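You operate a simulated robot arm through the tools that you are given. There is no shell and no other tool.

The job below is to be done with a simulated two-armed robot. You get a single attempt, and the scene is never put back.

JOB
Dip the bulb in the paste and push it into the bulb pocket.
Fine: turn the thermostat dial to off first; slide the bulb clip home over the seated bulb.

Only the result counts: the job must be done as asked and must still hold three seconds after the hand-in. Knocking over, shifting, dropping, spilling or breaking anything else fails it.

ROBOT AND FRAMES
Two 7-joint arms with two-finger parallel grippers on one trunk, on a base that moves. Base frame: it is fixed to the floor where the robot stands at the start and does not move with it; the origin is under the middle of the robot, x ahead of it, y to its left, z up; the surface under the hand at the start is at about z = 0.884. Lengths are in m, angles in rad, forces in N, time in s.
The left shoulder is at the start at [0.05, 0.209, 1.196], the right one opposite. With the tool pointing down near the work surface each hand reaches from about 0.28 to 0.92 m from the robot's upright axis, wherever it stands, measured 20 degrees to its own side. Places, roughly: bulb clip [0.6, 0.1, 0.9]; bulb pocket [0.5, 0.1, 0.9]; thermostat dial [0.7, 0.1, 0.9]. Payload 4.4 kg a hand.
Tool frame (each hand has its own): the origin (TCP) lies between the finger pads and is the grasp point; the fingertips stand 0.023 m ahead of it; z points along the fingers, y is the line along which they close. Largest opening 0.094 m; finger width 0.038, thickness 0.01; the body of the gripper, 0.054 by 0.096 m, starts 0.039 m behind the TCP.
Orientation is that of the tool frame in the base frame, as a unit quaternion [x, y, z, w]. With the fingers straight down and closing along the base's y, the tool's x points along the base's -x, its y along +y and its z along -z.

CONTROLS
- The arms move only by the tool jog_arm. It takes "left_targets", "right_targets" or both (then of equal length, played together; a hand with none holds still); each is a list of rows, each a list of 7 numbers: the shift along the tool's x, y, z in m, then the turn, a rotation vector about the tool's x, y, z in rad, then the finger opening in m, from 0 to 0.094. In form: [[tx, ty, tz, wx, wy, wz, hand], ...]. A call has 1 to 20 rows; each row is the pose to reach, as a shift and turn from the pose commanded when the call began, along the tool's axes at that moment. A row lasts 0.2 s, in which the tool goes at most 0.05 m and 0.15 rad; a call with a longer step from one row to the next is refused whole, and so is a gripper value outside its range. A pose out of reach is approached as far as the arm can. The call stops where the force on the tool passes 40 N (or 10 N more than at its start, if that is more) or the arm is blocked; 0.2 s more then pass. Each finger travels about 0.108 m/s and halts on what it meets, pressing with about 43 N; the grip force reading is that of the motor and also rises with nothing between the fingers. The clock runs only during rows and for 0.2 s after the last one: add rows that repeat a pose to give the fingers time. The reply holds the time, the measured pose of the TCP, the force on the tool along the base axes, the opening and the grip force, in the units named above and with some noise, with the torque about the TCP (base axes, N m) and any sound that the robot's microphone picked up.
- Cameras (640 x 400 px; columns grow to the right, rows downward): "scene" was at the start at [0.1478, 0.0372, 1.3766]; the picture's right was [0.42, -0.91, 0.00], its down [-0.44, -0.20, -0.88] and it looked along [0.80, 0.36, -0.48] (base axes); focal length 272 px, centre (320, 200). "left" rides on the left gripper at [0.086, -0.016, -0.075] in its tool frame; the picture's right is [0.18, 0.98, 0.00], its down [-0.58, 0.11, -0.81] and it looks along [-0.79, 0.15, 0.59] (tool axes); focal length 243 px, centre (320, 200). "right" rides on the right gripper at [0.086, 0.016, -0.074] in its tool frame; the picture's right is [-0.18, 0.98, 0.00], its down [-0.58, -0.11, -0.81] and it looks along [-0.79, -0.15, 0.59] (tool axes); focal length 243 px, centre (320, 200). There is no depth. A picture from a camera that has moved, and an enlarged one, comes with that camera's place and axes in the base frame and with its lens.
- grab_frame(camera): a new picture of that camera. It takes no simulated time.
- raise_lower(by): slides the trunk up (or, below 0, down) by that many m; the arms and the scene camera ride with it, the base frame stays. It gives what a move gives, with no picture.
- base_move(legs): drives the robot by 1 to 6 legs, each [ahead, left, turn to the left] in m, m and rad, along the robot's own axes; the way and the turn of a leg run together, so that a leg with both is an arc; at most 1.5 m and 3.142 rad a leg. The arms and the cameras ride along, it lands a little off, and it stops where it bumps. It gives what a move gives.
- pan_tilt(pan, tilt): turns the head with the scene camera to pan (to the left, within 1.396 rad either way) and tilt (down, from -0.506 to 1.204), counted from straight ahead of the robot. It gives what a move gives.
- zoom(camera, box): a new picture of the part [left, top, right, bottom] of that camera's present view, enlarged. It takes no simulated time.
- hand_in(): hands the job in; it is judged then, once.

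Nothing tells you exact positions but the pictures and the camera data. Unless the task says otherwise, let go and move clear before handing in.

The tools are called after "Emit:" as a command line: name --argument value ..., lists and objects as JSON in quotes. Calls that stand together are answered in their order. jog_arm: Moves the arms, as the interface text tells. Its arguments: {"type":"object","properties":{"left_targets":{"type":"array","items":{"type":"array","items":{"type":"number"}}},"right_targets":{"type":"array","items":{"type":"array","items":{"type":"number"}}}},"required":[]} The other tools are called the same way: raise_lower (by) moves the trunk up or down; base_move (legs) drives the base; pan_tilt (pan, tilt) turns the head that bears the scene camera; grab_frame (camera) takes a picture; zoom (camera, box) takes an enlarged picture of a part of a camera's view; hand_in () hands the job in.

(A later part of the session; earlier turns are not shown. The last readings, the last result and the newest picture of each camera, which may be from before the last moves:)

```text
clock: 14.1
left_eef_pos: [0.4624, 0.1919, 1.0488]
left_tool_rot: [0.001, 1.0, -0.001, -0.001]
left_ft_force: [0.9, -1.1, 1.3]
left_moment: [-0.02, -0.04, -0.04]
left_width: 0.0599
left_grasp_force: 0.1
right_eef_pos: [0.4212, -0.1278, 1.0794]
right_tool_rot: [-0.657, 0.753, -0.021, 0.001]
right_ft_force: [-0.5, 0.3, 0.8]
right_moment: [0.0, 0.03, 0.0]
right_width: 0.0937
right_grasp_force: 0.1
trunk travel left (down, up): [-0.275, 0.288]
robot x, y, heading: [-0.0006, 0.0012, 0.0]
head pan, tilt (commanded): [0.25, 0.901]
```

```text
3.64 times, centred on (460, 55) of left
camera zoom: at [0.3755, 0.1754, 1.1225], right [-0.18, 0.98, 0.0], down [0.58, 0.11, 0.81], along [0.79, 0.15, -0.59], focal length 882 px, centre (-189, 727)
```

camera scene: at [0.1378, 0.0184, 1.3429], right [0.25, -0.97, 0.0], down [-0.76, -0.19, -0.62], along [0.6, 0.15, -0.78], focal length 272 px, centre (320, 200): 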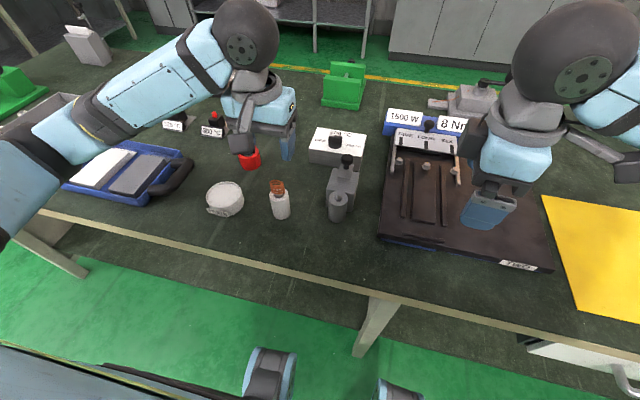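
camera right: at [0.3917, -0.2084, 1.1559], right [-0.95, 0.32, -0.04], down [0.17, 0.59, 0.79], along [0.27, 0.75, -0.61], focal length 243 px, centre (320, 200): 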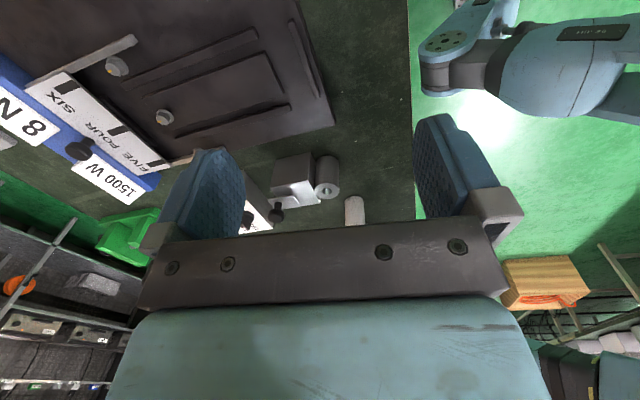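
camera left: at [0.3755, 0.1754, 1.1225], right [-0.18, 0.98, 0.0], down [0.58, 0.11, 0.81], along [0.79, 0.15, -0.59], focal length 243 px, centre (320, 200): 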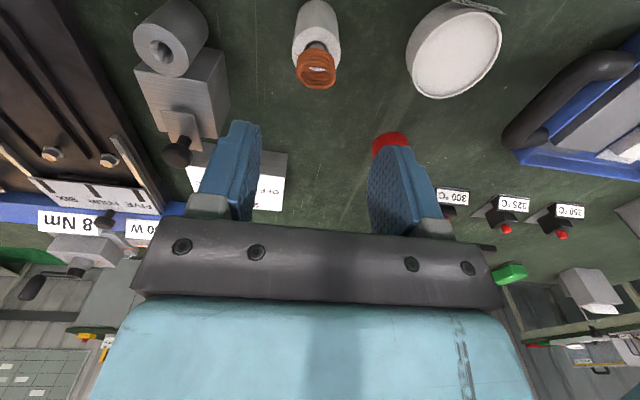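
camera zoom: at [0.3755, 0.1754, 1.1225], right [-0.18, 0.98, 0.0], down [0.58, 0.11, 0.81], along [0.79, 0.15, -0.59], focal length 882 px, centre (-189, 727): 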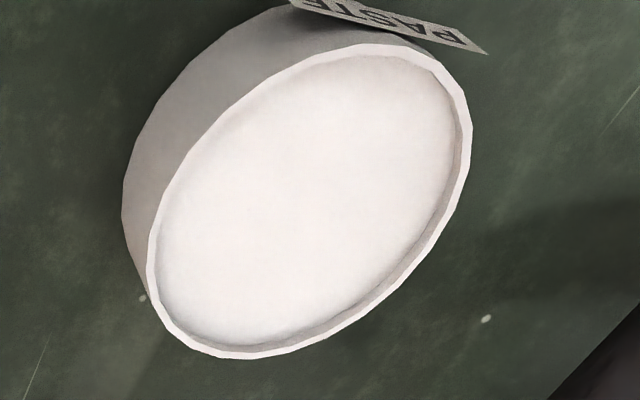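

I get the coil centre near (0.4645, 0.1895) with its top at z ≈ 0.945, the sleeve top at ≈ 0.914, the paste tub centre near (0.452, 0.317) and the pocket mouth near (0.484, 0.067). I'll drop to just above the coil and check alignment.

Emit:
jog_arm --left_targets '[[-0.001, -0.001, 0.025, 0, 0, 0, 0.06], [-0.002, -0.002, 0.05, 0, 0, 0, 0.06], [-0.002, -0.002, 0.07, 0, 0, 0, 0.06]]'

Emit:
grab_frame --camera "left"

Emit:
zoom --camera "left" --box '[230, 80, 410, 200]'

Emit:
zoom --camera "scene" --box '[240, 140, 330, 230]'

```text
clock: 14.9
left_eef_pos: [0.4634, 0.1899, 0.9776]
left_tool_rot: [0.0, 1.0, 0.0, 0.0]
left_ft_force: [-0.2, -0.6, 0.2]
left_moment: [-0.01, 0.0, -0.05]
left_width: 0.0598
left_grasp_force: 0.0
right_eef_pos: [0.4216, -0.1293, 1.0797]
right_tool_rot: [-0.657, 0.753, -0.02, 0.001]
right_ft_force: [0.5, -1.0, -0.3]
right_moment: [0.03, 0.04, 0.06]
right_width: 0.0941
right_grasp_force: 0.0
trunk travel left (down, up): [-0.275, 0.288]
robot x, y, heading: [0.0018, 0.0003, -0.0]
head pan, tilt (commanded): [0.25, 0.901]
```

```text
taken
camera left: at [0.3774, 0.1727, 1.0528], right [-0.18, 0.98, 0.0], down [0.58, 0.11, 0.81], along [0.79, 0.15, -0.59], focal length 243 px, centre (320, 200)
```

left: 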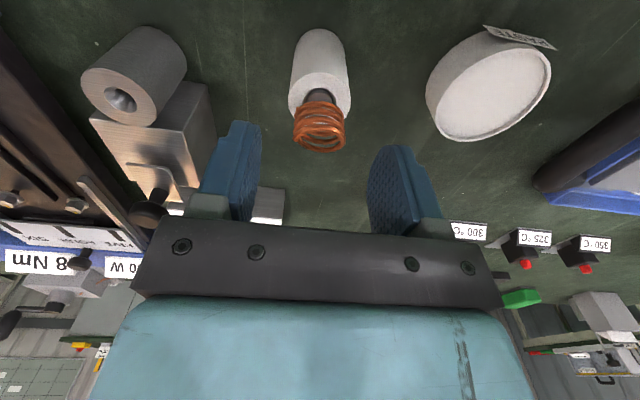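

```text
3.33 times, centred on (320, 140) of left
camera zoom: at [0.3774, 0.1727, 1.0528], right [-0.18, 0.98, 0.0], down [0.58, 0.11, 0.81], along [0.79, 0.15, -0.59], focal length 809 px, centre (320, 400)
```

zoom: 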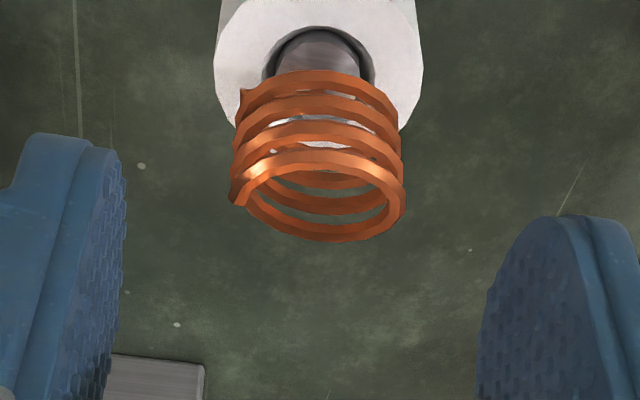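

```text
4.44 times, centred on (285, 185) of scene
camera zoom: at [0.1383, 0.0183, 1.3429], right [0.25, -0.97, 0.0], down [-0.76, -0.19, -0.62], along [0.6, 0.15, -0.78], focal length 1208 px, centre (476, 267)
```

zoom: 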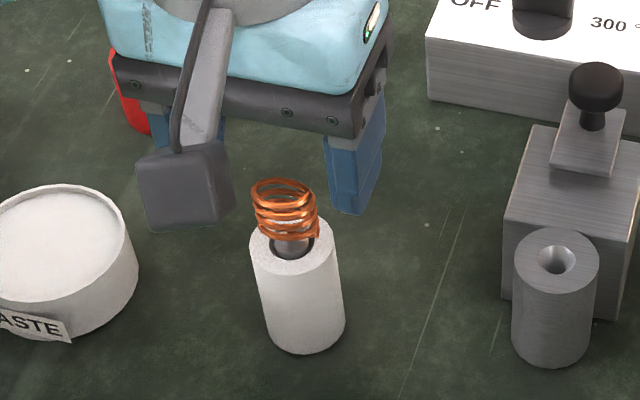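

The coil is centred between the fingers to within about 2 mm. I'll lower 35 mm so the tips stop just above the sleeve top, then close on the coil.

Emit:
jog_arm --left_targets '[[-0.0005, 0, 0.018, 0, 0, 0, 0.06], [-0.001, 0, 0.035, 0, 0, 0, 0.06], [-0.001, 0, 0.035, 0, 0, 0, 0.06]]'

Emit:
zoom --camera "left" --box '[230, 80, 410, 200]'

Emit:
zoom --camera "scene" --box '[240, 140, 330, 230]'

```text
clock: 15.7
left_eef_pos: [0.4658, 0.1884, 0.9435]
left_tool_rot: [0.0, 1.0, 0.0, 0.0]
left_ft_force: [0.4, -0.1, -1.4]
left_moment: [0.0, -0.02, 0.0]
left_width: 0.0601
left_grasp_force: 0.0
right_eef_pos: [0.4221, -0.1283, 1.0792]
right_tool_rot: [-0.657, 0.753, -0.02, 0.001]
right_ft_force: [-0.2, 0.3, -0.3]
right_moment: [0.0, -0.02, 0.01]
right_width: 0.0941
right_grasp_force: 0.0
trunk travel left (down, up): [-0.275, 0.288]
robot x, y, heading: [-0.0017, -0.001, 0.0]
head pan, tilt (commanded): [0.25, 0.901]
```

```text
3.33 times, centred on (320, 140) of left
camera zoom: at [0.3788, 0.172, 1.017], right [-0.18, 0.98, 0.0], down [0.58, 0.11, 0.81], along [0.79, 0.15, -0.59], focal length 809 px, centre (320, 400)
```

zoom: 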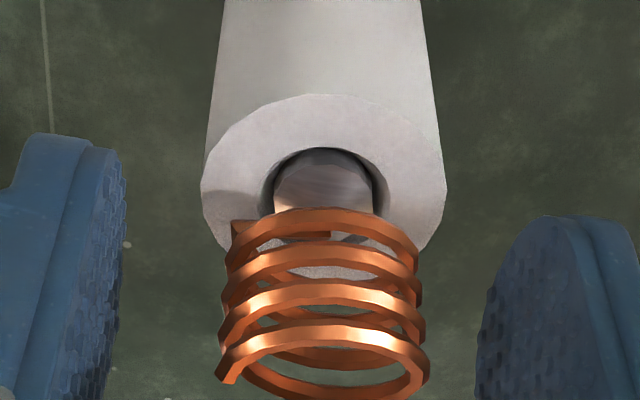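

```text
4.44 times, centred on (285, 185) of scene
camera zoom: at [0.1382, 0.018, 1.3429], right [0.25, -0.97, 0.0], down [-0.76, -0.19, -0.62], along [0.6, 0.15, -0.78], focal length 1208 px, centre (476, 267)
```

zoom: 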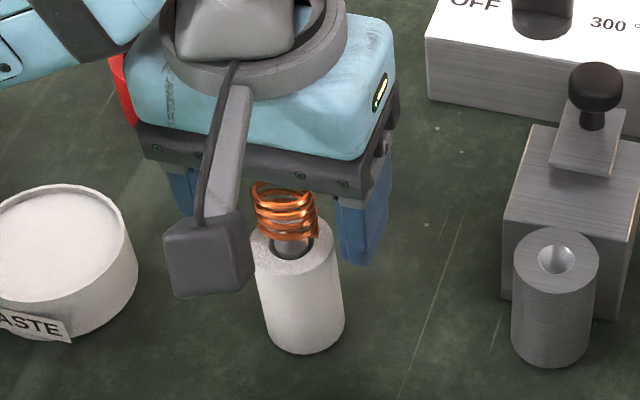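

The coil is between the pads with the tips about 5 mm above the sleeve. Closing now.

Emit:
jog_arm --left_targets '[[0, 0, 0, 0, 0, 0, 0.04], [0, 0, 0, 0, 0, 0, 0.03], [0, 0, 0, 0, 0, 0, 0.02], [0, 0, 0, 0, 0, 0, 0.01], [0, 0, 0, 0, 0, 0, 0.0]]'

Emit:
zoom --camera "left" --box '[230, 80, 410, 200]'

Emit:
zoom --camera "scene" --box '[240, 140, 330, 230]'

```text
clock: 16.9
left_eef_pos: [0.4651, 0.1886, 0.9429]
left_tool_rot: [-0.001, 1.0, 0.0, 0.001]
left_ft_force: [-0.7, -0.6, 0.0]
left_moment: [-0.05, -0.03, -0.02]
left_width: 0.0278
left_grasp_force: 43.6
right_eef_pos: [0.4222, -0.1278, 1.0782]
right_tool_rot: [-0.657, 0.754, -0.02, 0.0]
right_ft_force: [-0.4, 0.3, -0.4]
right_moment: [0.0, -0.01, -0.02]
right_width: 0.0939
right_grasp_force: 0.0
trunk travel left (down, up): [-0.275, 0.288]
robot x, y, heading: [-0.0002, 0.001, -0.001]
head pan, tilt (commanded): [0.25, 0.901]
```

```text
3.33 times, centred on (320, 140) of left
camera zoom: at [0.3788, 0.172, 1.0172], right [-0.18, 0.98, 0.0], down [0.58, 0.11, 0.81], along [0.79, 0.15, -0.59], focal length 809 px, centre (320, 400)
```

zoom: 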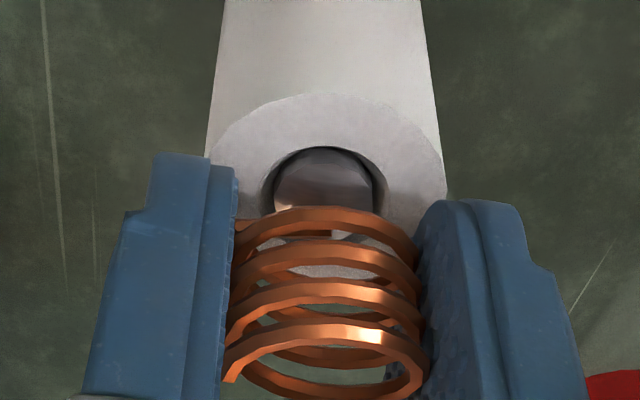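

```text
4.44 times, centred on (285, 185) of scene
camera zoom: at [0.1383, 0.018, 1.3429], right [0.25, -0.97, 0.0], down [-0.76, -0.19, -0.62], along [0.6, 0.15, -0.78], focal length 1208 px, centre (476, 267)
```

zoom: 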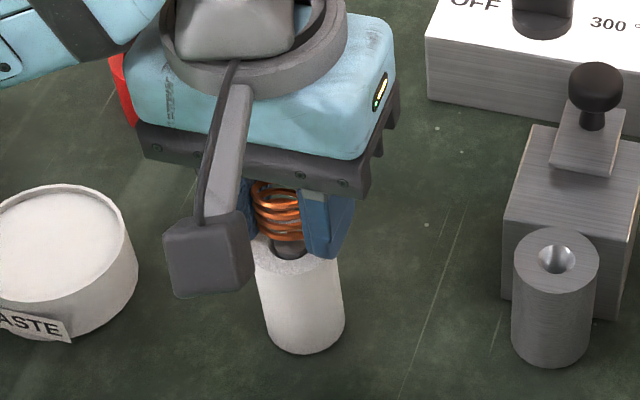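

The coil is held at a width of 27.8 mm. I'll lift straight up slowly and see how long the bulb is.

Emit:
jog_arm --left_targets '[[0, 0, -0.012, 0, 0, 0, 0.0], [0, 0, -0.024, 0, 0, 0, 0.0], [0, 0, -0.036, 0, 0, 0, 0.0], [0, 0, -0.048, 0, 0, 0, 0.0], [0, 0, -0.064, 0, 0, 0, 0.0], [0, 0, -0.08, 0, 0, 0, 0.0], [0, 0, -0.096, 0, 0, 0, 0.0], [0, 0, -0.112, 0, 0, 0, 0.0]]'

Emit:
grab_frame --camera "left"

Emit:
zoom --camera "scene" --box '[220, 110, 340, 230]'

Emit:
grab_frame --camera "right"

```text
clock: 18.7
left_eef_pos: [0.465, 0.1882, 1.0561]
left_tool_rot: [0.0, 1.0, 0.0, 0.0]
left_ft_force: [0.0, -0.4, -1.0]
left_moment: [0.01, 0.02, 0.01]
left_width: 0.0277
left_grasp_force: 42.9
right_eef_pos: [0.4217, -0.1285, 1.0797]
right_tool_rot: [-0.657, 0.754, -0.021, 0.001]
right_ft_force: [-0.3, 0.1, -1.2]
right_moment: [-0.02, -0.01, -0.01]
right_width: 0.0941
right_grasp_force: 0.0
trunk travel left (down, up): [-0.275, 0.288]
robot x, y, heading: [0.0028, -0.0025, 0.001]
head pan, tilt (commanded): [0.25, 0.901]
```

```text
taken
camera left: at [0.3785, 0.1724, 1.1302], right [-0.18, 0.98, 0.0], down [0.58, 0.11, 0.81], along [0.79, 0.15, -0.59], focal length 243 px, centre (320, 200)
```

left: 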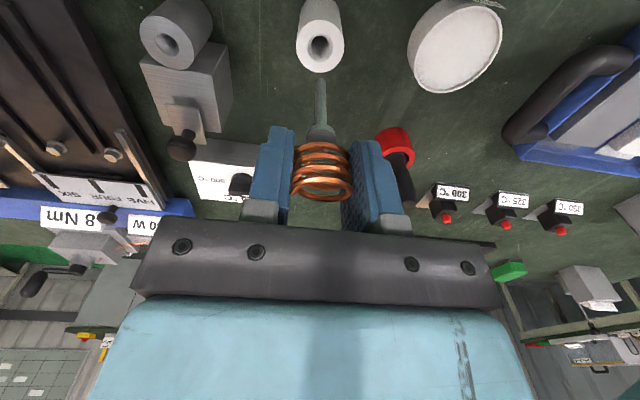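

```text
3.33 times, centred on (280, 170) of scene
camera zoom: at [0.1381, 0.0179, 1.3429], right [0.25, -0.97, 0.0], down [-0.76, -0.19, -0.62], along [0.6, 0.15, -0.78], focal length 906 px, centre (453, 300)
```

zoom: 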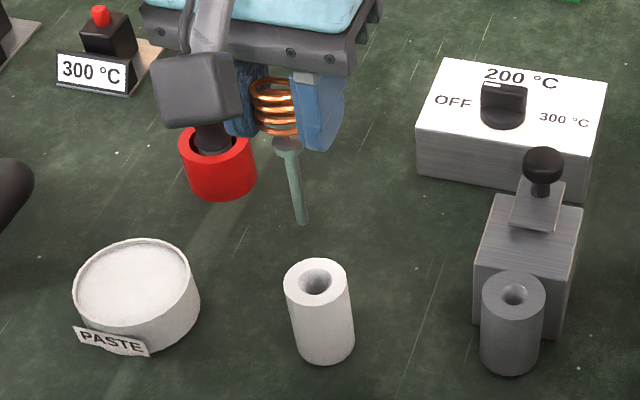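

```text
taken
camera right: at [0.392, -0.2089, 1.1556], right [-0.95, 0.32, -0.04], down [0.17, 0.58, 0.79], along [0.27, 0.75, -0.61], focal length 243 px, centre (320, 200)
```

right: 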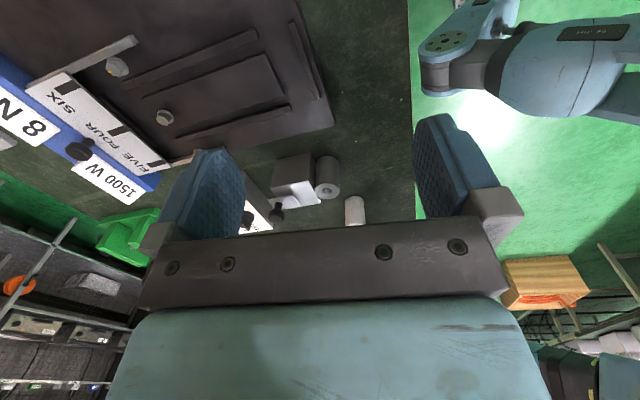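

The bulb is out: a capped head below the coil with a thin rod beneath it. I'll zoom in to measure the rod's tip and any tilt.

Emit:
zoom --camera "left" --box '[270, 0, 370, 180]'

Emit:
zoom --camera "scene" --box '[255, 130, 345, 190]'

Emit:
zoom --camera "left" --box '[270, 70, 370, 150]'

```text
2.22 times, centred on (320, 90) of left
camera zoom: at [0.3785, 0.1724, 1.1302], right [-0.18, 0.98, 0.0], down [0.58, 0.11, 0.81], along [0.79, 0.15, -0.59], focal length 539 px, centre (320, 444)
```

zoom: 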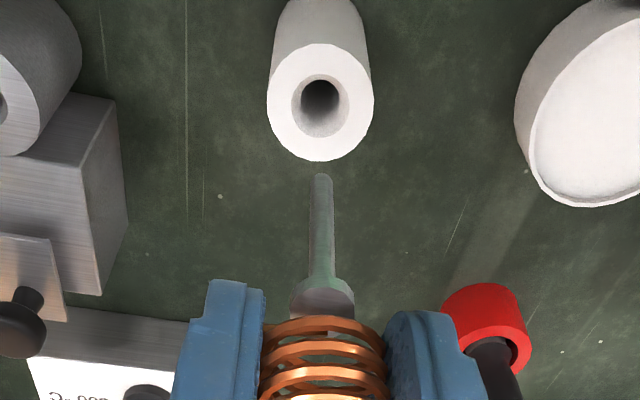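

```text
6.67 times, centred on (300, 160) of scene
camera zoom: at [0.1381, 0.0179, 1.3429], right [0.25, -0.97, 0.0], down [-0.76, -0.19, -0.62], along [0.6, 0.15, -0.78], focal length 1812 px, centre (453, 467)
```

zoom: 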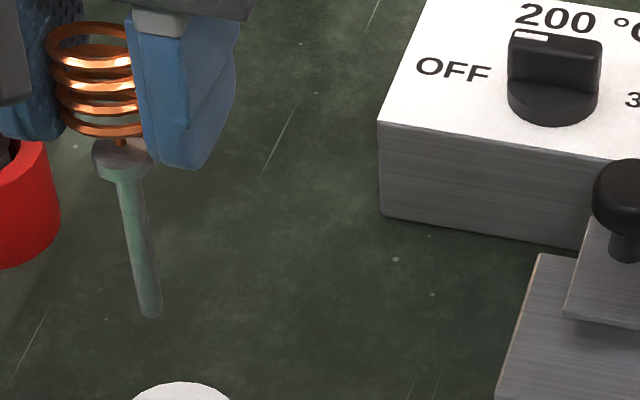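

```text
5.00 times, centred on (320, 110) of left
camera zoom: at [0.3785, 0.1724, 1.1302], right [-0.18, 0.98, 0.0], down [0.58, 0.11, 0.81], along [0.79, 0.15, -0.59], focal length 1213 px, centre (320, 650)
```

zoom: 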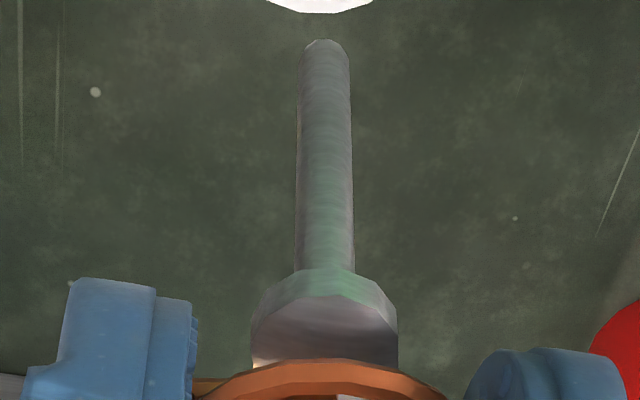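

The rod hangs vertically, about 7 mm in diameter and 50 mm long, with its tip about 93 mm below the TCP. The conical collar matches the pocket's countersink. I'll carry it over the paste tub at about (0.452, 0.317) and look before dipping.

Emit:
jog_arm --left_targets '[[0.003, 0.032, 0, 0, 0, 0, 0.0], [0.006, 0.064, 0, 0, 0, 0, 0.0], [0.01, 0.097, 0, 0, 0, 0, 0.0], [0.013, 0.129, 0, 0, 0, 0, 0.0], [0.013, 0.129, 0.015, 0, 0, 0, 0.0], [0.013, 0.129, 0.03, 0, 0, 0, 0.0]]'

Emit:
grab_frame --camera "left"

Emit:
zoom --camera "scene" --box '[170, 120, 290, 230]'

Emit:
zoom --camera "left" --box '[250, 0, 390, 140]'

```text
clock: 20.1
left_eef_pos: [0.4504, 0.3177, 1.0264]
left_tool_rot: [0.0, 1.0, -0.001, 0.0]
left_ft_force: [-0.1, -0.2, 0.4]
left_moment: [0.0, -0.04, -0.01]
left_width: 0.0279
left_grasp_force: 42.5
right_eef_pos: [0.4206, -0.1276, 1.0789]
right_tool_rot: [-0.656, 0.754, -0.02, 0.001]
right_ft_force: [0.1, -0.1, -0.9]
right_moment: [0.0, 0.01, 0.0]
right_width: 0.094
right_grasp_force: 0.1
trunk travel left (down, up): [-0.275, 0.288]
robot x, y, heading: [-0.0019, 0.0012, 0.002]
head pan, tilt (commanded): [0.25, 0.901]
```

```text
taken
camera left: at [0.3652, 0.3012, 1.1005], right [-0.18, 0.98, 0.0], down [0.58, 0.11, 0.81], along [0.79, 0.15, -0.59], focal length 243 px, centre (320, 200)
```

left: 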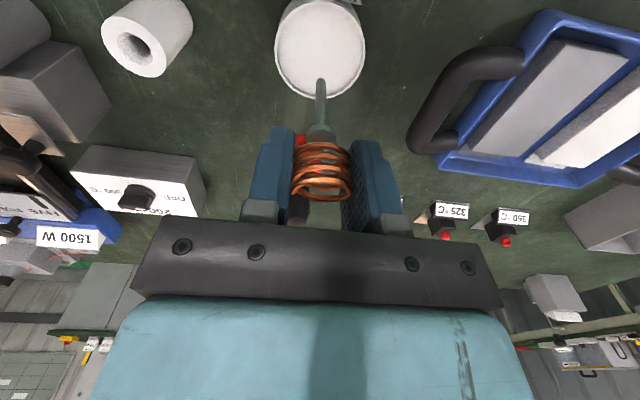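

```text
3.64 times, centred on (230, 175) of scene
camera zoom: at [0.1381, 0.0185, 1.3429], right [0.25, -0.97, 0.0], down [-0.76, -0.19, -0.62], along [0.6, 0.15, -0.78], focal length 988 px, centre (647, 291)
```

zoom: 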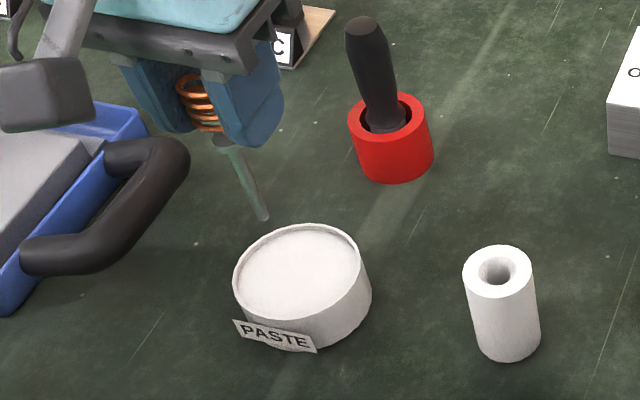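

```text
2.86 times, centred on (320, 70) of left
camera zoom: at [0.3652, 0.3012, 1.1005], right [-0.18, 0.98, 0.0], down [0.58, 0.11, 0.81], along [0.79, 0.15, -0.59], focal length 693 px, centre (320, 571)
```

zoom: 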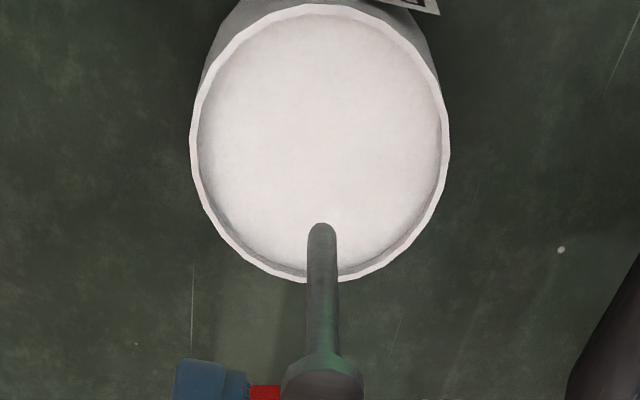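

The tip is centred over the tub about 5 cm above the rim. I'll descend in gentle stages, watching the force.

Emit:
jog_arm --left_targets '[[0, 0, 0.015, 0, 0, 0, 0.0], [0, 0, 0.03, 0, 0, 0, 0.0], [0, 0, 0.042, 0, 0, 0, 0.0], [0, 0, 0.05, 0, 0, 0, 0.0], [0, 0, 0.056, 0, 0, 0, 0.0]]'

Emit:
zoom --camera "left" --box '[250, 0, 390, 140]'

Emit:
zoom --camera "scene" --box '[180, 140, 270, 230]'

```text
clock: 21.3
left_eef_pos: [0.452, 0.3167, 0.9692]
left_tool_rot: [0.0, 1.0, 0.0, -0.001]
left_ft_force: [0.0, 0.2, -0.2]
left_moment: [0.01, -0.01, -0.01]
left_width: 0.028
left_grasp_force: 43.3
right_eef_pos: [0.4223, -0.1269, 1.0791]
right_tool_rot: [-0.657, 0.754, -0.02, 0.0]
right_ft_force: [-0.1, -0.3, 0.9]
right_moment: [0.01, 0.0, 0.02]
right_width: 0.0939
right_grasp_force: 0.0
trunk travel left (down, up): [-0.275, 0.288]
robot x, y, heading: [0.0001, 0.0003, 0.001]
head pan, tilt (commanded): [0.25, 0.901]
```

```text
2.86 times, centred on (320, 70) of left
camera zoom: at [0.3655, 0.3009, 1.0436], right [-0.18, 0.98, 0.0], down [0.58, 0.11, 0.81], along [0.79, 0.15, -0.59], focal length 693 px, centre (320, 571)
```

zoom: 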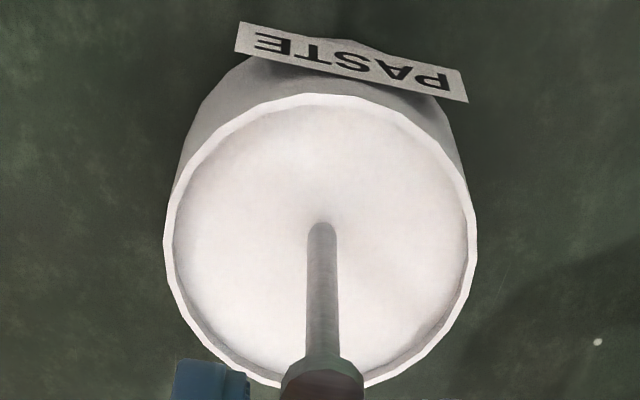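

```text
4.44 times, centred on (225, 185) of scene
camera zoom: at [0.1383, 0.0181, 1.3429], right [0.25, -0.97, 0.0], down [-0.76, -0.19, -0.62], along [0.6, 0.15, -0.78], focal length 1208 px, centre (742, 267)
```

zoom: 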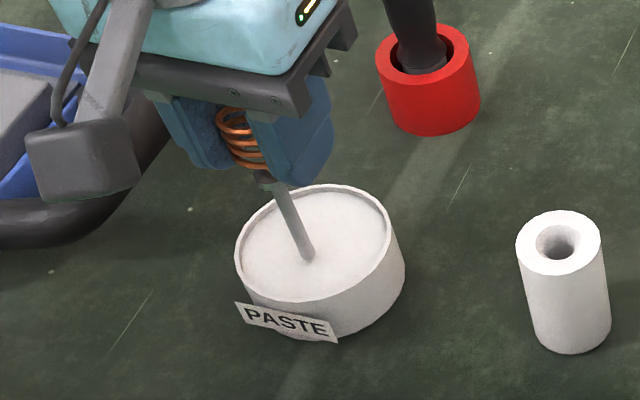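

The tip is right at the paste surface, at about z = 0.876, with no force yet. I'll go deeper in 3 mm steps.

Emit:
jog_arm --left_targets '[[0, 0, 0.003, 0, 0, 0, 0.0], [0, 0, 0.006, 0, 0, 0, 0.0], [0, 0, 0.009, 0, 0, 0, 0.0], [0, 0, 0.012, 0, 0, 0, 0.0]]'

Emit:
zoom --camera "left" --box '[250, 0, 390, 140]'

Emit:
zoom --camera "scene" --box '[180, 140, 270, 230]'

```text
clock: 22.0
left_eef_pos: [0.4524, 0.3157, 0.968]
left_tool_rot: [0.0, 1.0, 0.0, 0.005]
left_ft_force: [-7.0, -1.6, 23.9]
left_moment: [-0.21, 0.72, -0.04]
left_width: 0.0278
left_grasp_force: 42.9
right_eef_pos: [0.4213, -0.1292, 1.0802]
right_tool_rot: [-0.657, 0.754, -0.021, 0.001]
right_ft_force: [0.2, -0.8, 1.6]
right_moment: [0.0, 0.0, 0.0]
right_width: 0.0939
right_grasp_force: 0.1
trunk travel left (down, up): [-0.275, 0.288]
robot x, y, heading: [0.0012, 0.0031, 0.003]
head pan, tilt (commanded): [0.25, 0.901]
stopped in row 3 (left hand): the force on the tool passed its limit at 44 N (the readings are from after the stop); the commanded pose is now the measured one
```

```text
2.86 times, centred on (320, 70) of left
camera zoom: at [0.3644, 0.3009, 1.0411], right [-0.18, 0.98, 0.0], down [0.57, 0.11, 0.81], along [0.8, 0.15, -0.58], focal length 693 px, centre (320, 571)
```

zoom: 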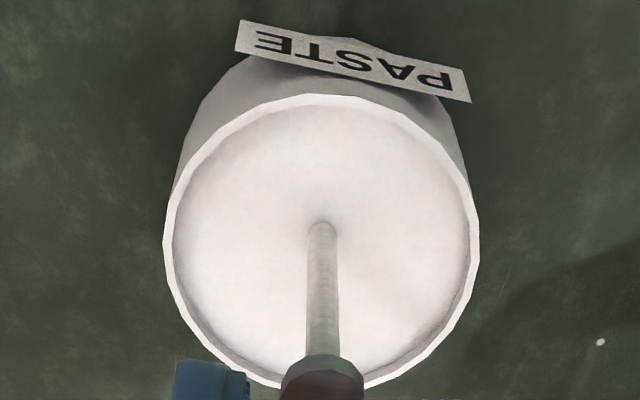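

```text
4.44 times, centred on (225, 185) of scene
camera zoom: at [0.1359, 0.017, 1.3433], right [0.25, -0.97, 0.0], down [-0.76, -0.19, -0.62], along [0.6, 0.15, -0.78], focal length 1208 px, centre (742, 267)
```

zoom: 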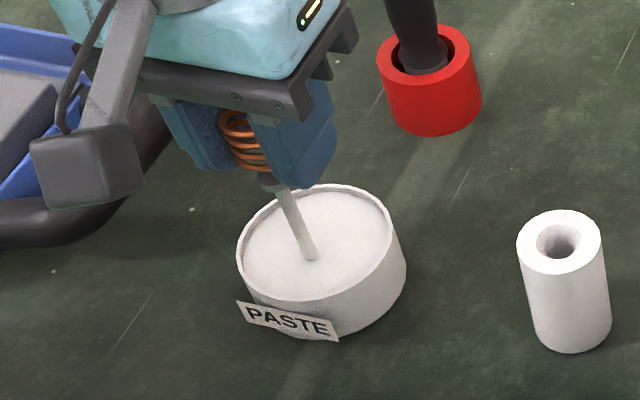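

The paste behaves as a firm surface. The rod touched it (44 N peak) and has turned whitish, so it looks coated, and the tub hasn't moved. I'll lift clear and check the coating and that the bulb hasn't shifted in the grip.

Emit:
jog_arm --left_targets '[[0, 0, -0.005, 0, 0, 0, 0.0], [0, 0, -0.02, 0, 0, 0, 0.0], [0, 0, -0.04, 0, 0, 0, 0.0], [0, 0, -0.07, 0, 0, 0, 0.0], [0, 0, -0.09, 0, 0, 0, 0.0]]'

Emit:
zoom --camera "left" --box '[250, 0, 390, 210]'

Emit:
zoom --camera "left" --box '[270, 70, 370, 150]'

Emit:
zoom --camera "scene" --box '[170, 110, 290, 230]'

```text
clock: 23.2
left_eef_pos: [0.4525, 0.3188, 1.0545]
left_tool_rot: [0.0, 1.0, 0.0, 0.004]
left_ft_force: [0.8, 1.3, -0.2]
left_moment: [-0.03, 0.0, 0.01]
left_width: 0.0277
left_grasp_force: 43.0
right_eef_pos: [0.4225, -0.1279, 1.0786]
right_tool_rot: [-0.657, 0.754, -0.02, 0.0]
right_ft_force: [0.1, 0.3, -0.2]
right_moment: [-0.04, 0.03, -0.02]
right_width: 0.0942
right_grasp_force: 0.0
trunk travel left (down, up): [-0.275, 0.288]
robot x, y, heading: [0.0005, -0.0013, -0.004]
head pan, tilt (commanded): [0.25, 0.901]
```

```text
1.90 times, centred on (320, 105) of left
camera zoom: at [0.3662, 0.3027, 1.129], right [-0.19, 0.98, 0.0], down [0.58, 0.11, 0.81], along [0.8, 0.15, -0.59], focal length 462 px, centre (320, 381)
```

zoom: 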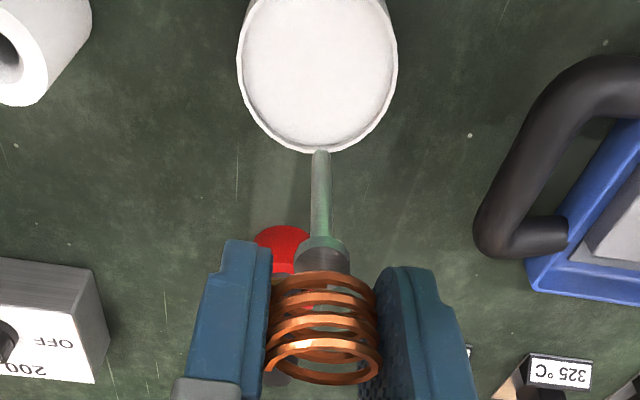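

```text
5.00 times, centred on (320, 110) of left
camera zoom: at [0.3662, 0.3027, 1.129], right [-0.19, 0.98, 0.0], down [0.58, 0.11, 0.81], along [0.8, 0.15, -0.59], focal length 1213 px, centre (320, 650)
```

zoom: 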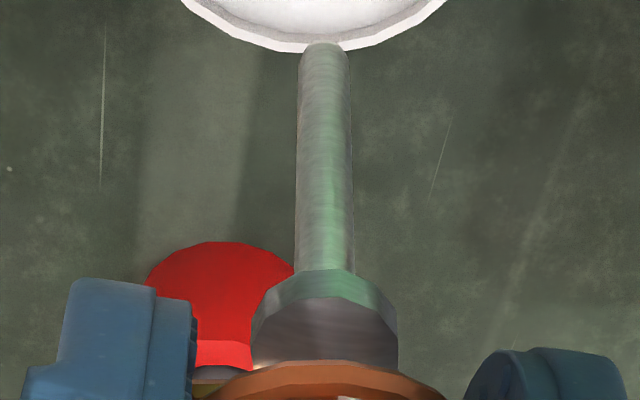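

```text
3.33 times, centred on (230, 170) of scene
camera zoom: at [0.1384, 0.018, 1.3428], right [0.25, -0.97, 0.0], down [-0.76, -0.19, -0.62], along [0.6, 0.15, -0.78], focal length 906 px, centre (620, 300)
```

zoom: 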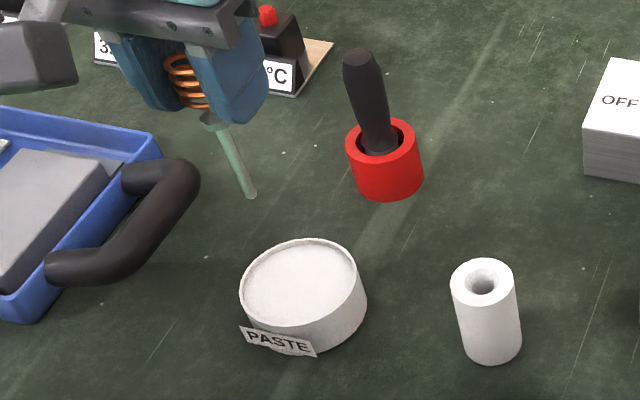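

The bulb hasn't shifted in the grip, but with a shiny rod I can't tell reflection from coating. I'll zoom in closely on the rod and the paste surface.

Emit:
zoom --camera "left" --box '[305, 70, 340, 130]'

Emit:
zoom --camera "scene" --box '[235, 140, 275, 185]'

Emit:
zoom --camera "left" --box '[295, 0, 345, 85]'

Emit:
zoom --camera "scene" --box '[195, 175, 255, 225]'

```text
6.67 times, centred on (322, 100) of left
camera zoom: at [0.3662, 0.3027, 1.129], right [-0.19, 0.98, 0.0], down [0.58, 0.11, 0.81], along [0.8, 0.15, -0.59], focal length 1618 px, centre (303, 867)
```

zoom: 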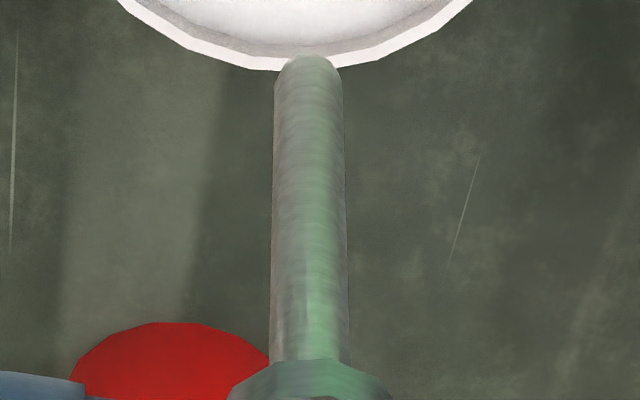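

```text
8.89 times, centred on (255, 162) of scene
camera zoom: at [0.1384, 0.018, 1.3428], right [0.25, -0.97, 0.0], down [-0.76, -0.19, -0.62], along [0.6, 0.15, -0.78], focal length 2416 px, centre (898, 533)
```

zoom: 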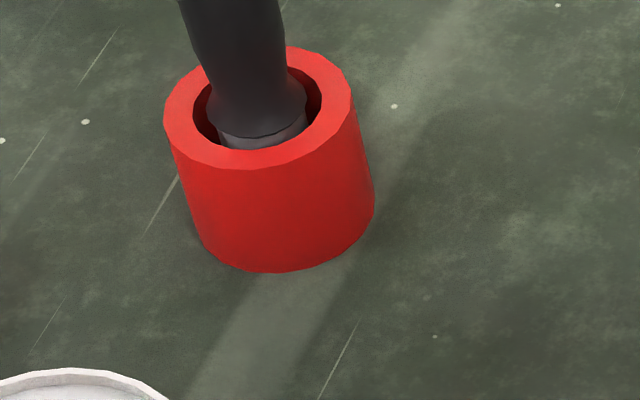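

```text
4.71 times, centred on (320, 42) of left
camera zoom: at [0.3662, 0.3027, 1.129], right [-0.19, 0.98, 0.0], down [0.58, 0.11, 0.81], along [0.8, 0.15, -0.59], focal length 1142 px, centre (320, 941)
```

zoom: 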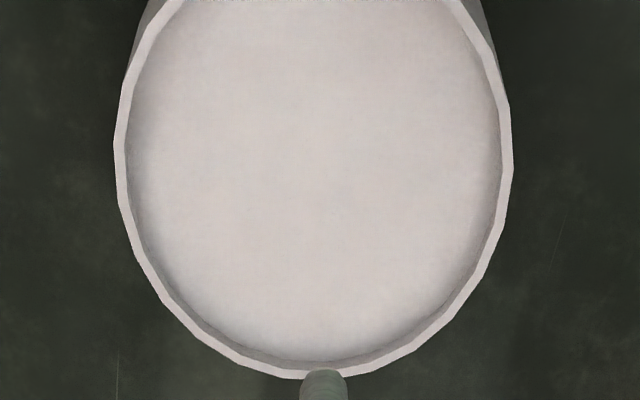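

```text
8.00 times, centred on (225, 200) of scene
camera zoom: at [0.1384, 0.018, 1.3428], right [0.25, -0.97, 0.0], down [-0.76, -0.19, -0.62], along [0.6, 0.15, -0.78], focal length 2175 px, centre (1080, 200)
```

zoom: 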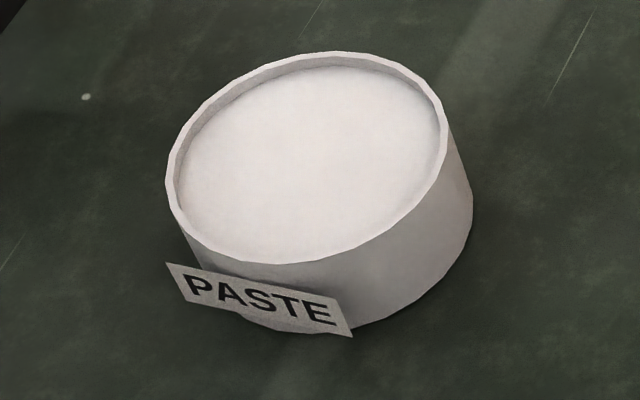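

I'll return to the exact height of the pre-dip picture and take the same zoom, so I can compare the rod's colour like for like.

Emit:
jog_arm --left_targets '[[0, 0, 0.015, 0, 0, 0, 0.0], [0, 0, 0.0285, 0, 0, 0, 0.0]]'

Emit:
zoom --camera "left" --box '[250, 0, 390, 140]'

Emit:
zoom --camera "scene" --box '[170, 120, 290, 230]'

```text
clock: 23.8
left_eef_pos: [0.4529, 0.3193, 1.0267]
left_tool_rot: [-0.001, 1.0, 0.0, 0.004]
left_ft_force: [0.2, -0.9, 0.5]
left_moment: [-0.01, 0.03, 0.01]
left_width: 0.0278
left_grasp_force: 42.7
right_eef_pos: [0.4213, -0.1281, 1.0784]
right_tool_rot: [-0.657, 0.754, -0.021, 0.001]
right_ft_force: [0.6, -0.4, 0.0]
right_moment: [-0.04, 0.01, -0.01]
right_width: 0.0938
right_grasp_force: 0.1
trunk travel left (down, up): [-0.275, 0.288]
robot x, y, heading: [-0.0015, 0.0003, -0.004]
head pan, tilt (commanded): [0.25, 0.901]
```

```text
2.86 times, centred on (320, 70) of left
camera zoom: at [0.3665, 0.3035, 1.1007], right [-0.19, 0.98, 0.0], down [0.58, 0.11, 0.81], along [0.8, 0.15, -0.59], focal length 693 px, centre (320, 571)
```

zoom: 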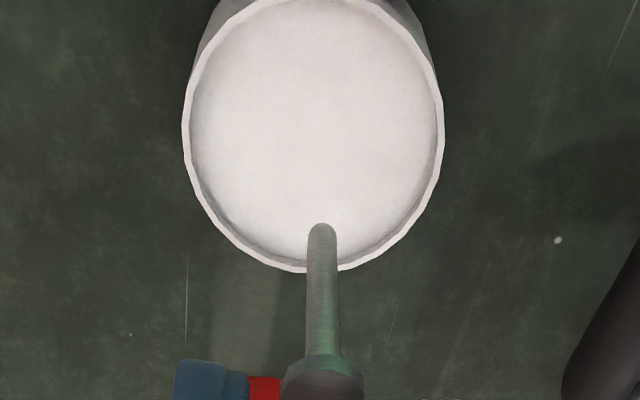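

```text
3.64 times, centred on (230, 175) of scene
camera zoom: at [0.1383, 0.0183, 1.3429], right [0.25, -0.97, 0.0], down [-0.76, -0.19, -0.62], along [0.6, 0.15, -0.78], focal length 988 px, centre (647, 291)
```

zoom: 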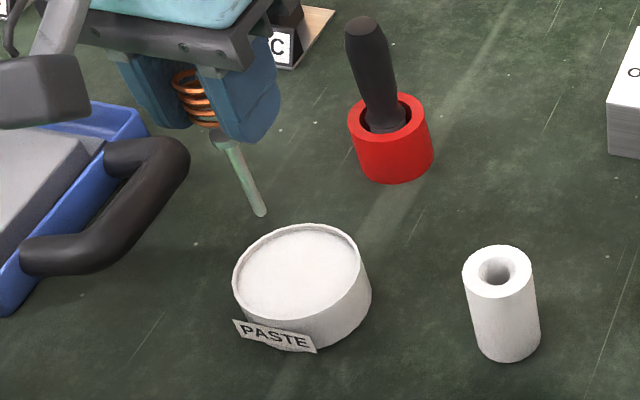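

Compared with the matching pre-dip frames, the rod is now clearly paler, and it changed from grey to cream at the moment of contact, so it has taken paste. The bulb hasn't slipped in the grip. Now I'll carry it over the pocket at about (0.484, 0.0675), correcting the small tilt picked up from the contact.

Emit:
jog_arm --left_targets '[[0, 0, -0.02, 0, 0.008, 0, 0.0], [-0.005, -0.042, -0.02, 0, 0.008, 0, 0.0], [-0.01, -0.084, -0.02, 0, 0.008, 0, 0.0], [-0.0155, -0.126, -0.02, 0, 0.008, 0, 0.0], [-0.0205, -0.168, -0.02, 0, 0.008, 0, 0.0], [-0.026, -0.21, -0.02, 0, 0.008, 0, 0.0], [-0.031, -0.251, -0.02, 0, 0.008, 0, 0.0], [-0.031, -0.251, -0.02, 0, 0.008, 0, 0.0]]'

Emit:
grab_frame --camera "left"

Emit:
zoom --camera "right" --box '[240, 130, 400, 240]'

Emit:
zoom --camera "scene" --box '[290, 120, 390, 230]'

Emit:
zoom --camera "left" --box '[260, 0, 380, 150]'

```text
clock: 25.6
left_eef_pos: [0.4844, 0.0672, 1.0457]
left_tool_rot: [-0.001, 1.0, -0.001, -0.001]
left_ft_force: [0.7, -0.3, 0.1]
left_moment: [0.01, 0.01, 0.0]
left_width: 0.0282
left_grasp_force: 42.8
right_eef_pos: [0.4215, -0.1271, 1.0793]
right_tool_rot: [-0.656, 0.755, -0.021, 0.001]
right_ft_force: [0.0, -0.5, 0.8]
right_moment: [0.01, 0.01, 0.0]
right_width: 0.094
right_grasp_force: 0.1
trunk travel left (down, up): [-0.275, 0.288]
robot x, y, heading: [0.0005, 0.0028, -0.0]
head pan, tilt (commanded): [0.25, 0.901]
```

```text
taken
camera left: at [0.398, 0.0518, 1.1202], right [-0.19, 0.98, 0.0], down [0.58, 0.11, 0.81], along [0.79, 0.15, -0.59], focal length 243 px, centre (320, 200)
```

left: 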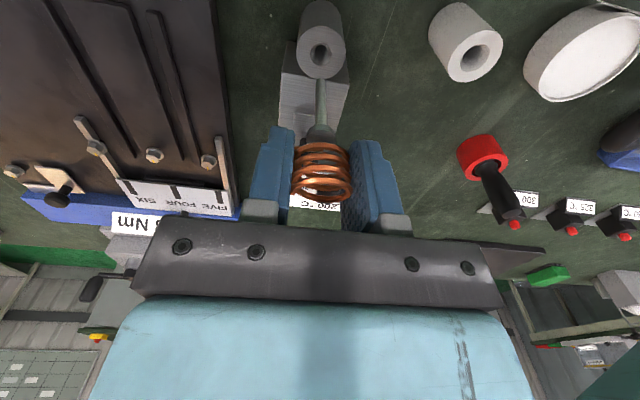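

```text
3.64 times, centred on (320, 185) of right
camera zoom: at [0.392, -0.2078, 1.1559], right [-0.95, 0.32, -0.04], down [0.17, 0.59, 0.79], along [0.27, 0.75, -0.61], focal length 882 px, centre (320, 254)
```

zoom: 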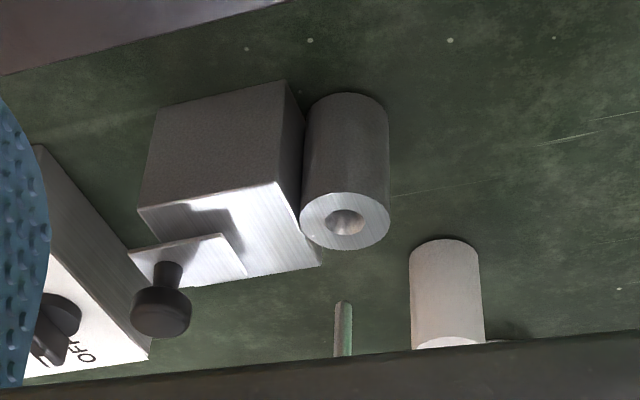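

```text
3.64 times, centred on (340, 175) of scene
camera zoom: at [0.138, 0.0191, 1.3429], right [0.25, -0.97, 0.0], down [-0.76, -0.19, -0.62], along [0.6, 0.15, -0.78], focal length 988 px, centre (247, 291)
```

zoom: 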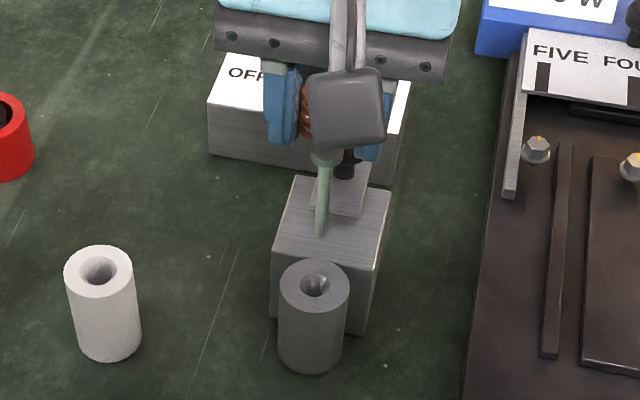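

```text
2.67 times, centred on (320, 75) of left
camera zoom: at [0.398, 0.0518, 1.1202], right [-0.19, 0.98, 0.0], down [0.58, 0.11, 0.81], along [0.79, 0.15, -0.59], focal length 647 px, centre (320, 533)
```

zoom: 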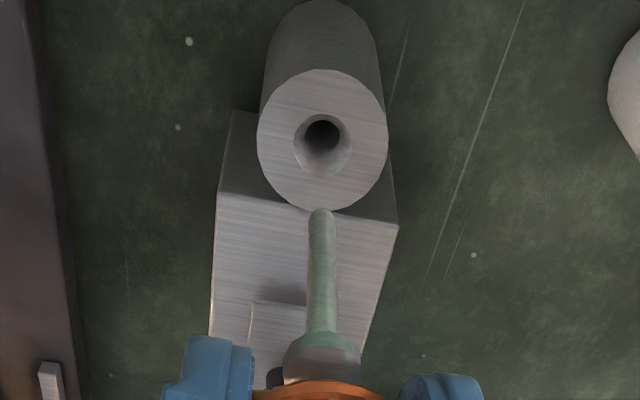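

The tip lines up with the mouth to within about 1 mm in both cameras (columns 321/322 from the left; matched from the side). I'll descend to just above the mouth and recheck.

Emit:
jog_arm --left_targets '[[0, 0, 0.01, 0, 0, 0, 0.0], [0, 0, 0.02, 0, 0, 0, 0.0], [0, 0, 0.028, 0, 0, 0, 0.0], [0, 0, 0.034, 0, 0, 0, 0.0], [0, 0, 0.034, 0, 0, 0, 0.0]]'

Emit:
zoom --camera "right" --box '[280, 160, 380, 240]'

Emit:
zoom --camera "scene" --box '[310, 150, 370, 220]'

Emit:
zoom --camera "left" --box '[280, 40, 360, 130]'

```text
clock: 26.8
left_eef_pos: [0.4837, 0.0671, 1.0108]
left_tool_rot: [-0.001, 1.0, -0.001, 0.0]
left_ft_force: [-0.1, 0.2, 0.4]
left_moment: [0.01, 0.01, 0.0]
left_width: 0.0279
left_grasp_force: 43.2
right_eef_pos: [0.4211, -0.1295, 1.079]
right_tool_rot: [-0.656, 0.754, -0.02, 0.0]
right_ft_force: [0.4, -0.4, 0.2]
right_moment: [-0.02, -0.03, -0.01]
right_width: 0.0941
right_grasp_force: 0.0
trunk travel left (down, up): [-0.275, 0.288]
robot x, y, heading: [0.002, 0.0009, -0.001]
head pan, tilt (commanded): [0.25, 0.901]
```

```text
5.00 times, centred on (330, 200) of right
camera zoom: at [0.3922, -0.2087, 1.1556], right [-0.95, 0.32, -0.04], down [0.17, 0.59, 0.79], along [0.27, 0.75, -0.61], focal length 1213 px, centre (270, 200)
```

zoom: 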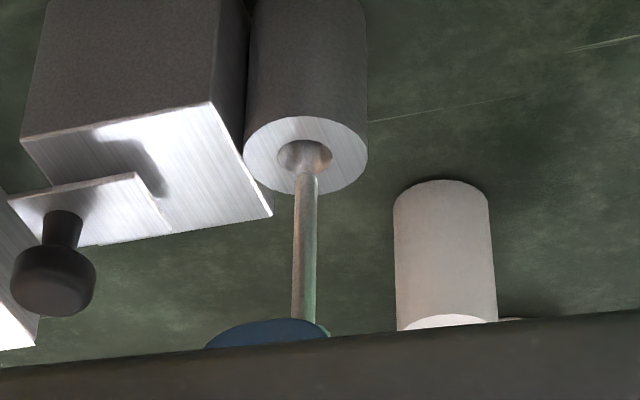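

```text
5.71 times, centred on (340, 185) of scene
camera zoom: at [0.1383, 0.0181, 1.3429], right [0.25, -0.97, 0.0], down [-0.76, -0.19, -0.62], along [0.6, 0.15, -0.78], focal length 1553 px, centre (206, 286)
```

zoom: 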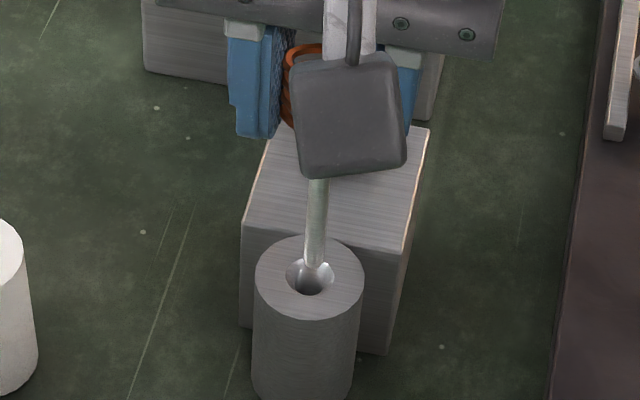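

```text
4.44 times, centred on (320, 85) of left
camera zoom: at [0.3977, 0.0512, 1.0866], right [-0.19, 0.98, 0.0], down [0.58, 0.11, 0.81], along [0.79, 0.15, -0.59], focal length 1078 px, centre (320, 711)
```

zoom: 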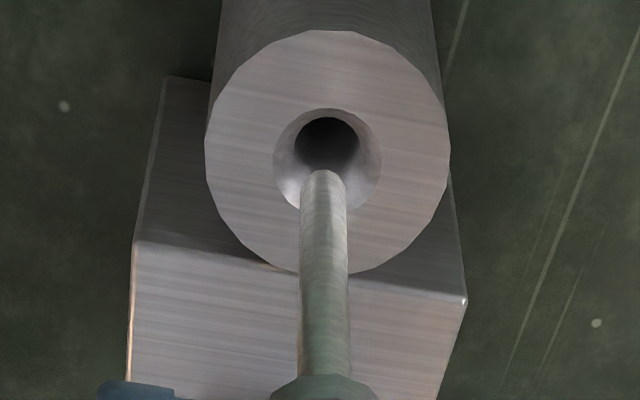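

The remaining offset is only about 0.6 mm in each axis. I'll nudge it and begin inserting in 5 mm steps, watching forces.

Emit:
jog_arm --left_targets '[[-0.0006, 0.0006, 0.003, 0, 0, 0, 0.0], [-0.0006, 0.0006, 0.007, 0, 0, 0, 0.0], [-0.0006, 0.0006, 0.011, 0, 0, 0, 0.0], [-0.0006, 0.0006, 0.015, 0, 0, 0, 0.0], [-0.0006, 0.0006, 0.02, 0, 0, 0, 0.0], [-0.0006, 0.0006, 0.025, 0, 0, 0, 0.0], [-0.0006, 0.0006, 0.03, 0, 0, 0, 0.0]]'

Emit:
zoom --camera "right" --box '[280, 160, 380, 240]'

Emit:
zoom --camera "left" --box '[270, 40, 370, 180]'

```text
clock: 28.4
left_eef_pos: [0.4834, 0.067, 0.9825]
left_tool_rot: [-0.001, 1.0, -0.001, 0.0]
left_ft_force: [0.7, 0.8, -0.5]
left_moment: [-0.01, 0.01, 0.03]
left_width: 0.0278
left_grasp_force: 42.7
right_eef_pos: [0.4219, -0.1282, 1.0782]
right_tool_rot: [-0.657, 0.754, -0.021, 0.001]
right_ft_force: [-0.5, 0.3, 0.2]
right_moment: [0.03, 0.0, 0.01]
right_width: 0.0942
right_grasp_force: 0.2
trunk travel left (down, up): [-0.275, 0.288]
robot x, y, heading: [-0.0012, -0.003, -0.002]
head pan, tilt (commanded): [0.25, 0.901]
```

```text
5.00 times, centred on (330, 200) of right
camera zoom: at [0.3922, -0.2087, 1.1556], right [-0.95, 0.32, -0.04], down [0.17, 0.59, 0.79], along [0.27, 0.75, -0.61], focal length 1213 px, centre (270, 200)
```

zoom: 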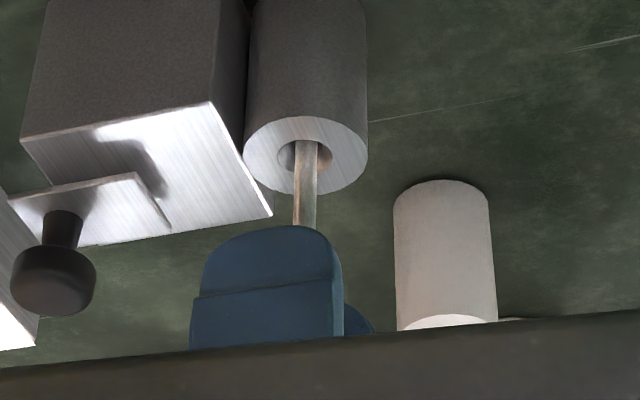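

```text
2.86 times, centred on (320, 110) of left
camera zoom: at [0.398, 0.0513, 1.0569], right [-0.19, 0.98, 0.0], down [0.58, 0.11, 0.81], along [0.79, 0.15, -0.59], focal length 693 px, centre (320, 457)
```

zoom: 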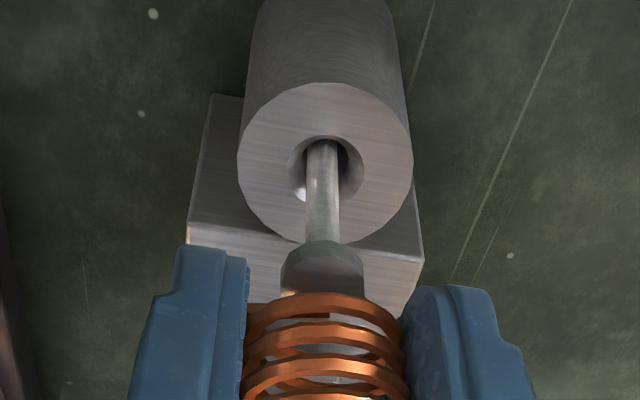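

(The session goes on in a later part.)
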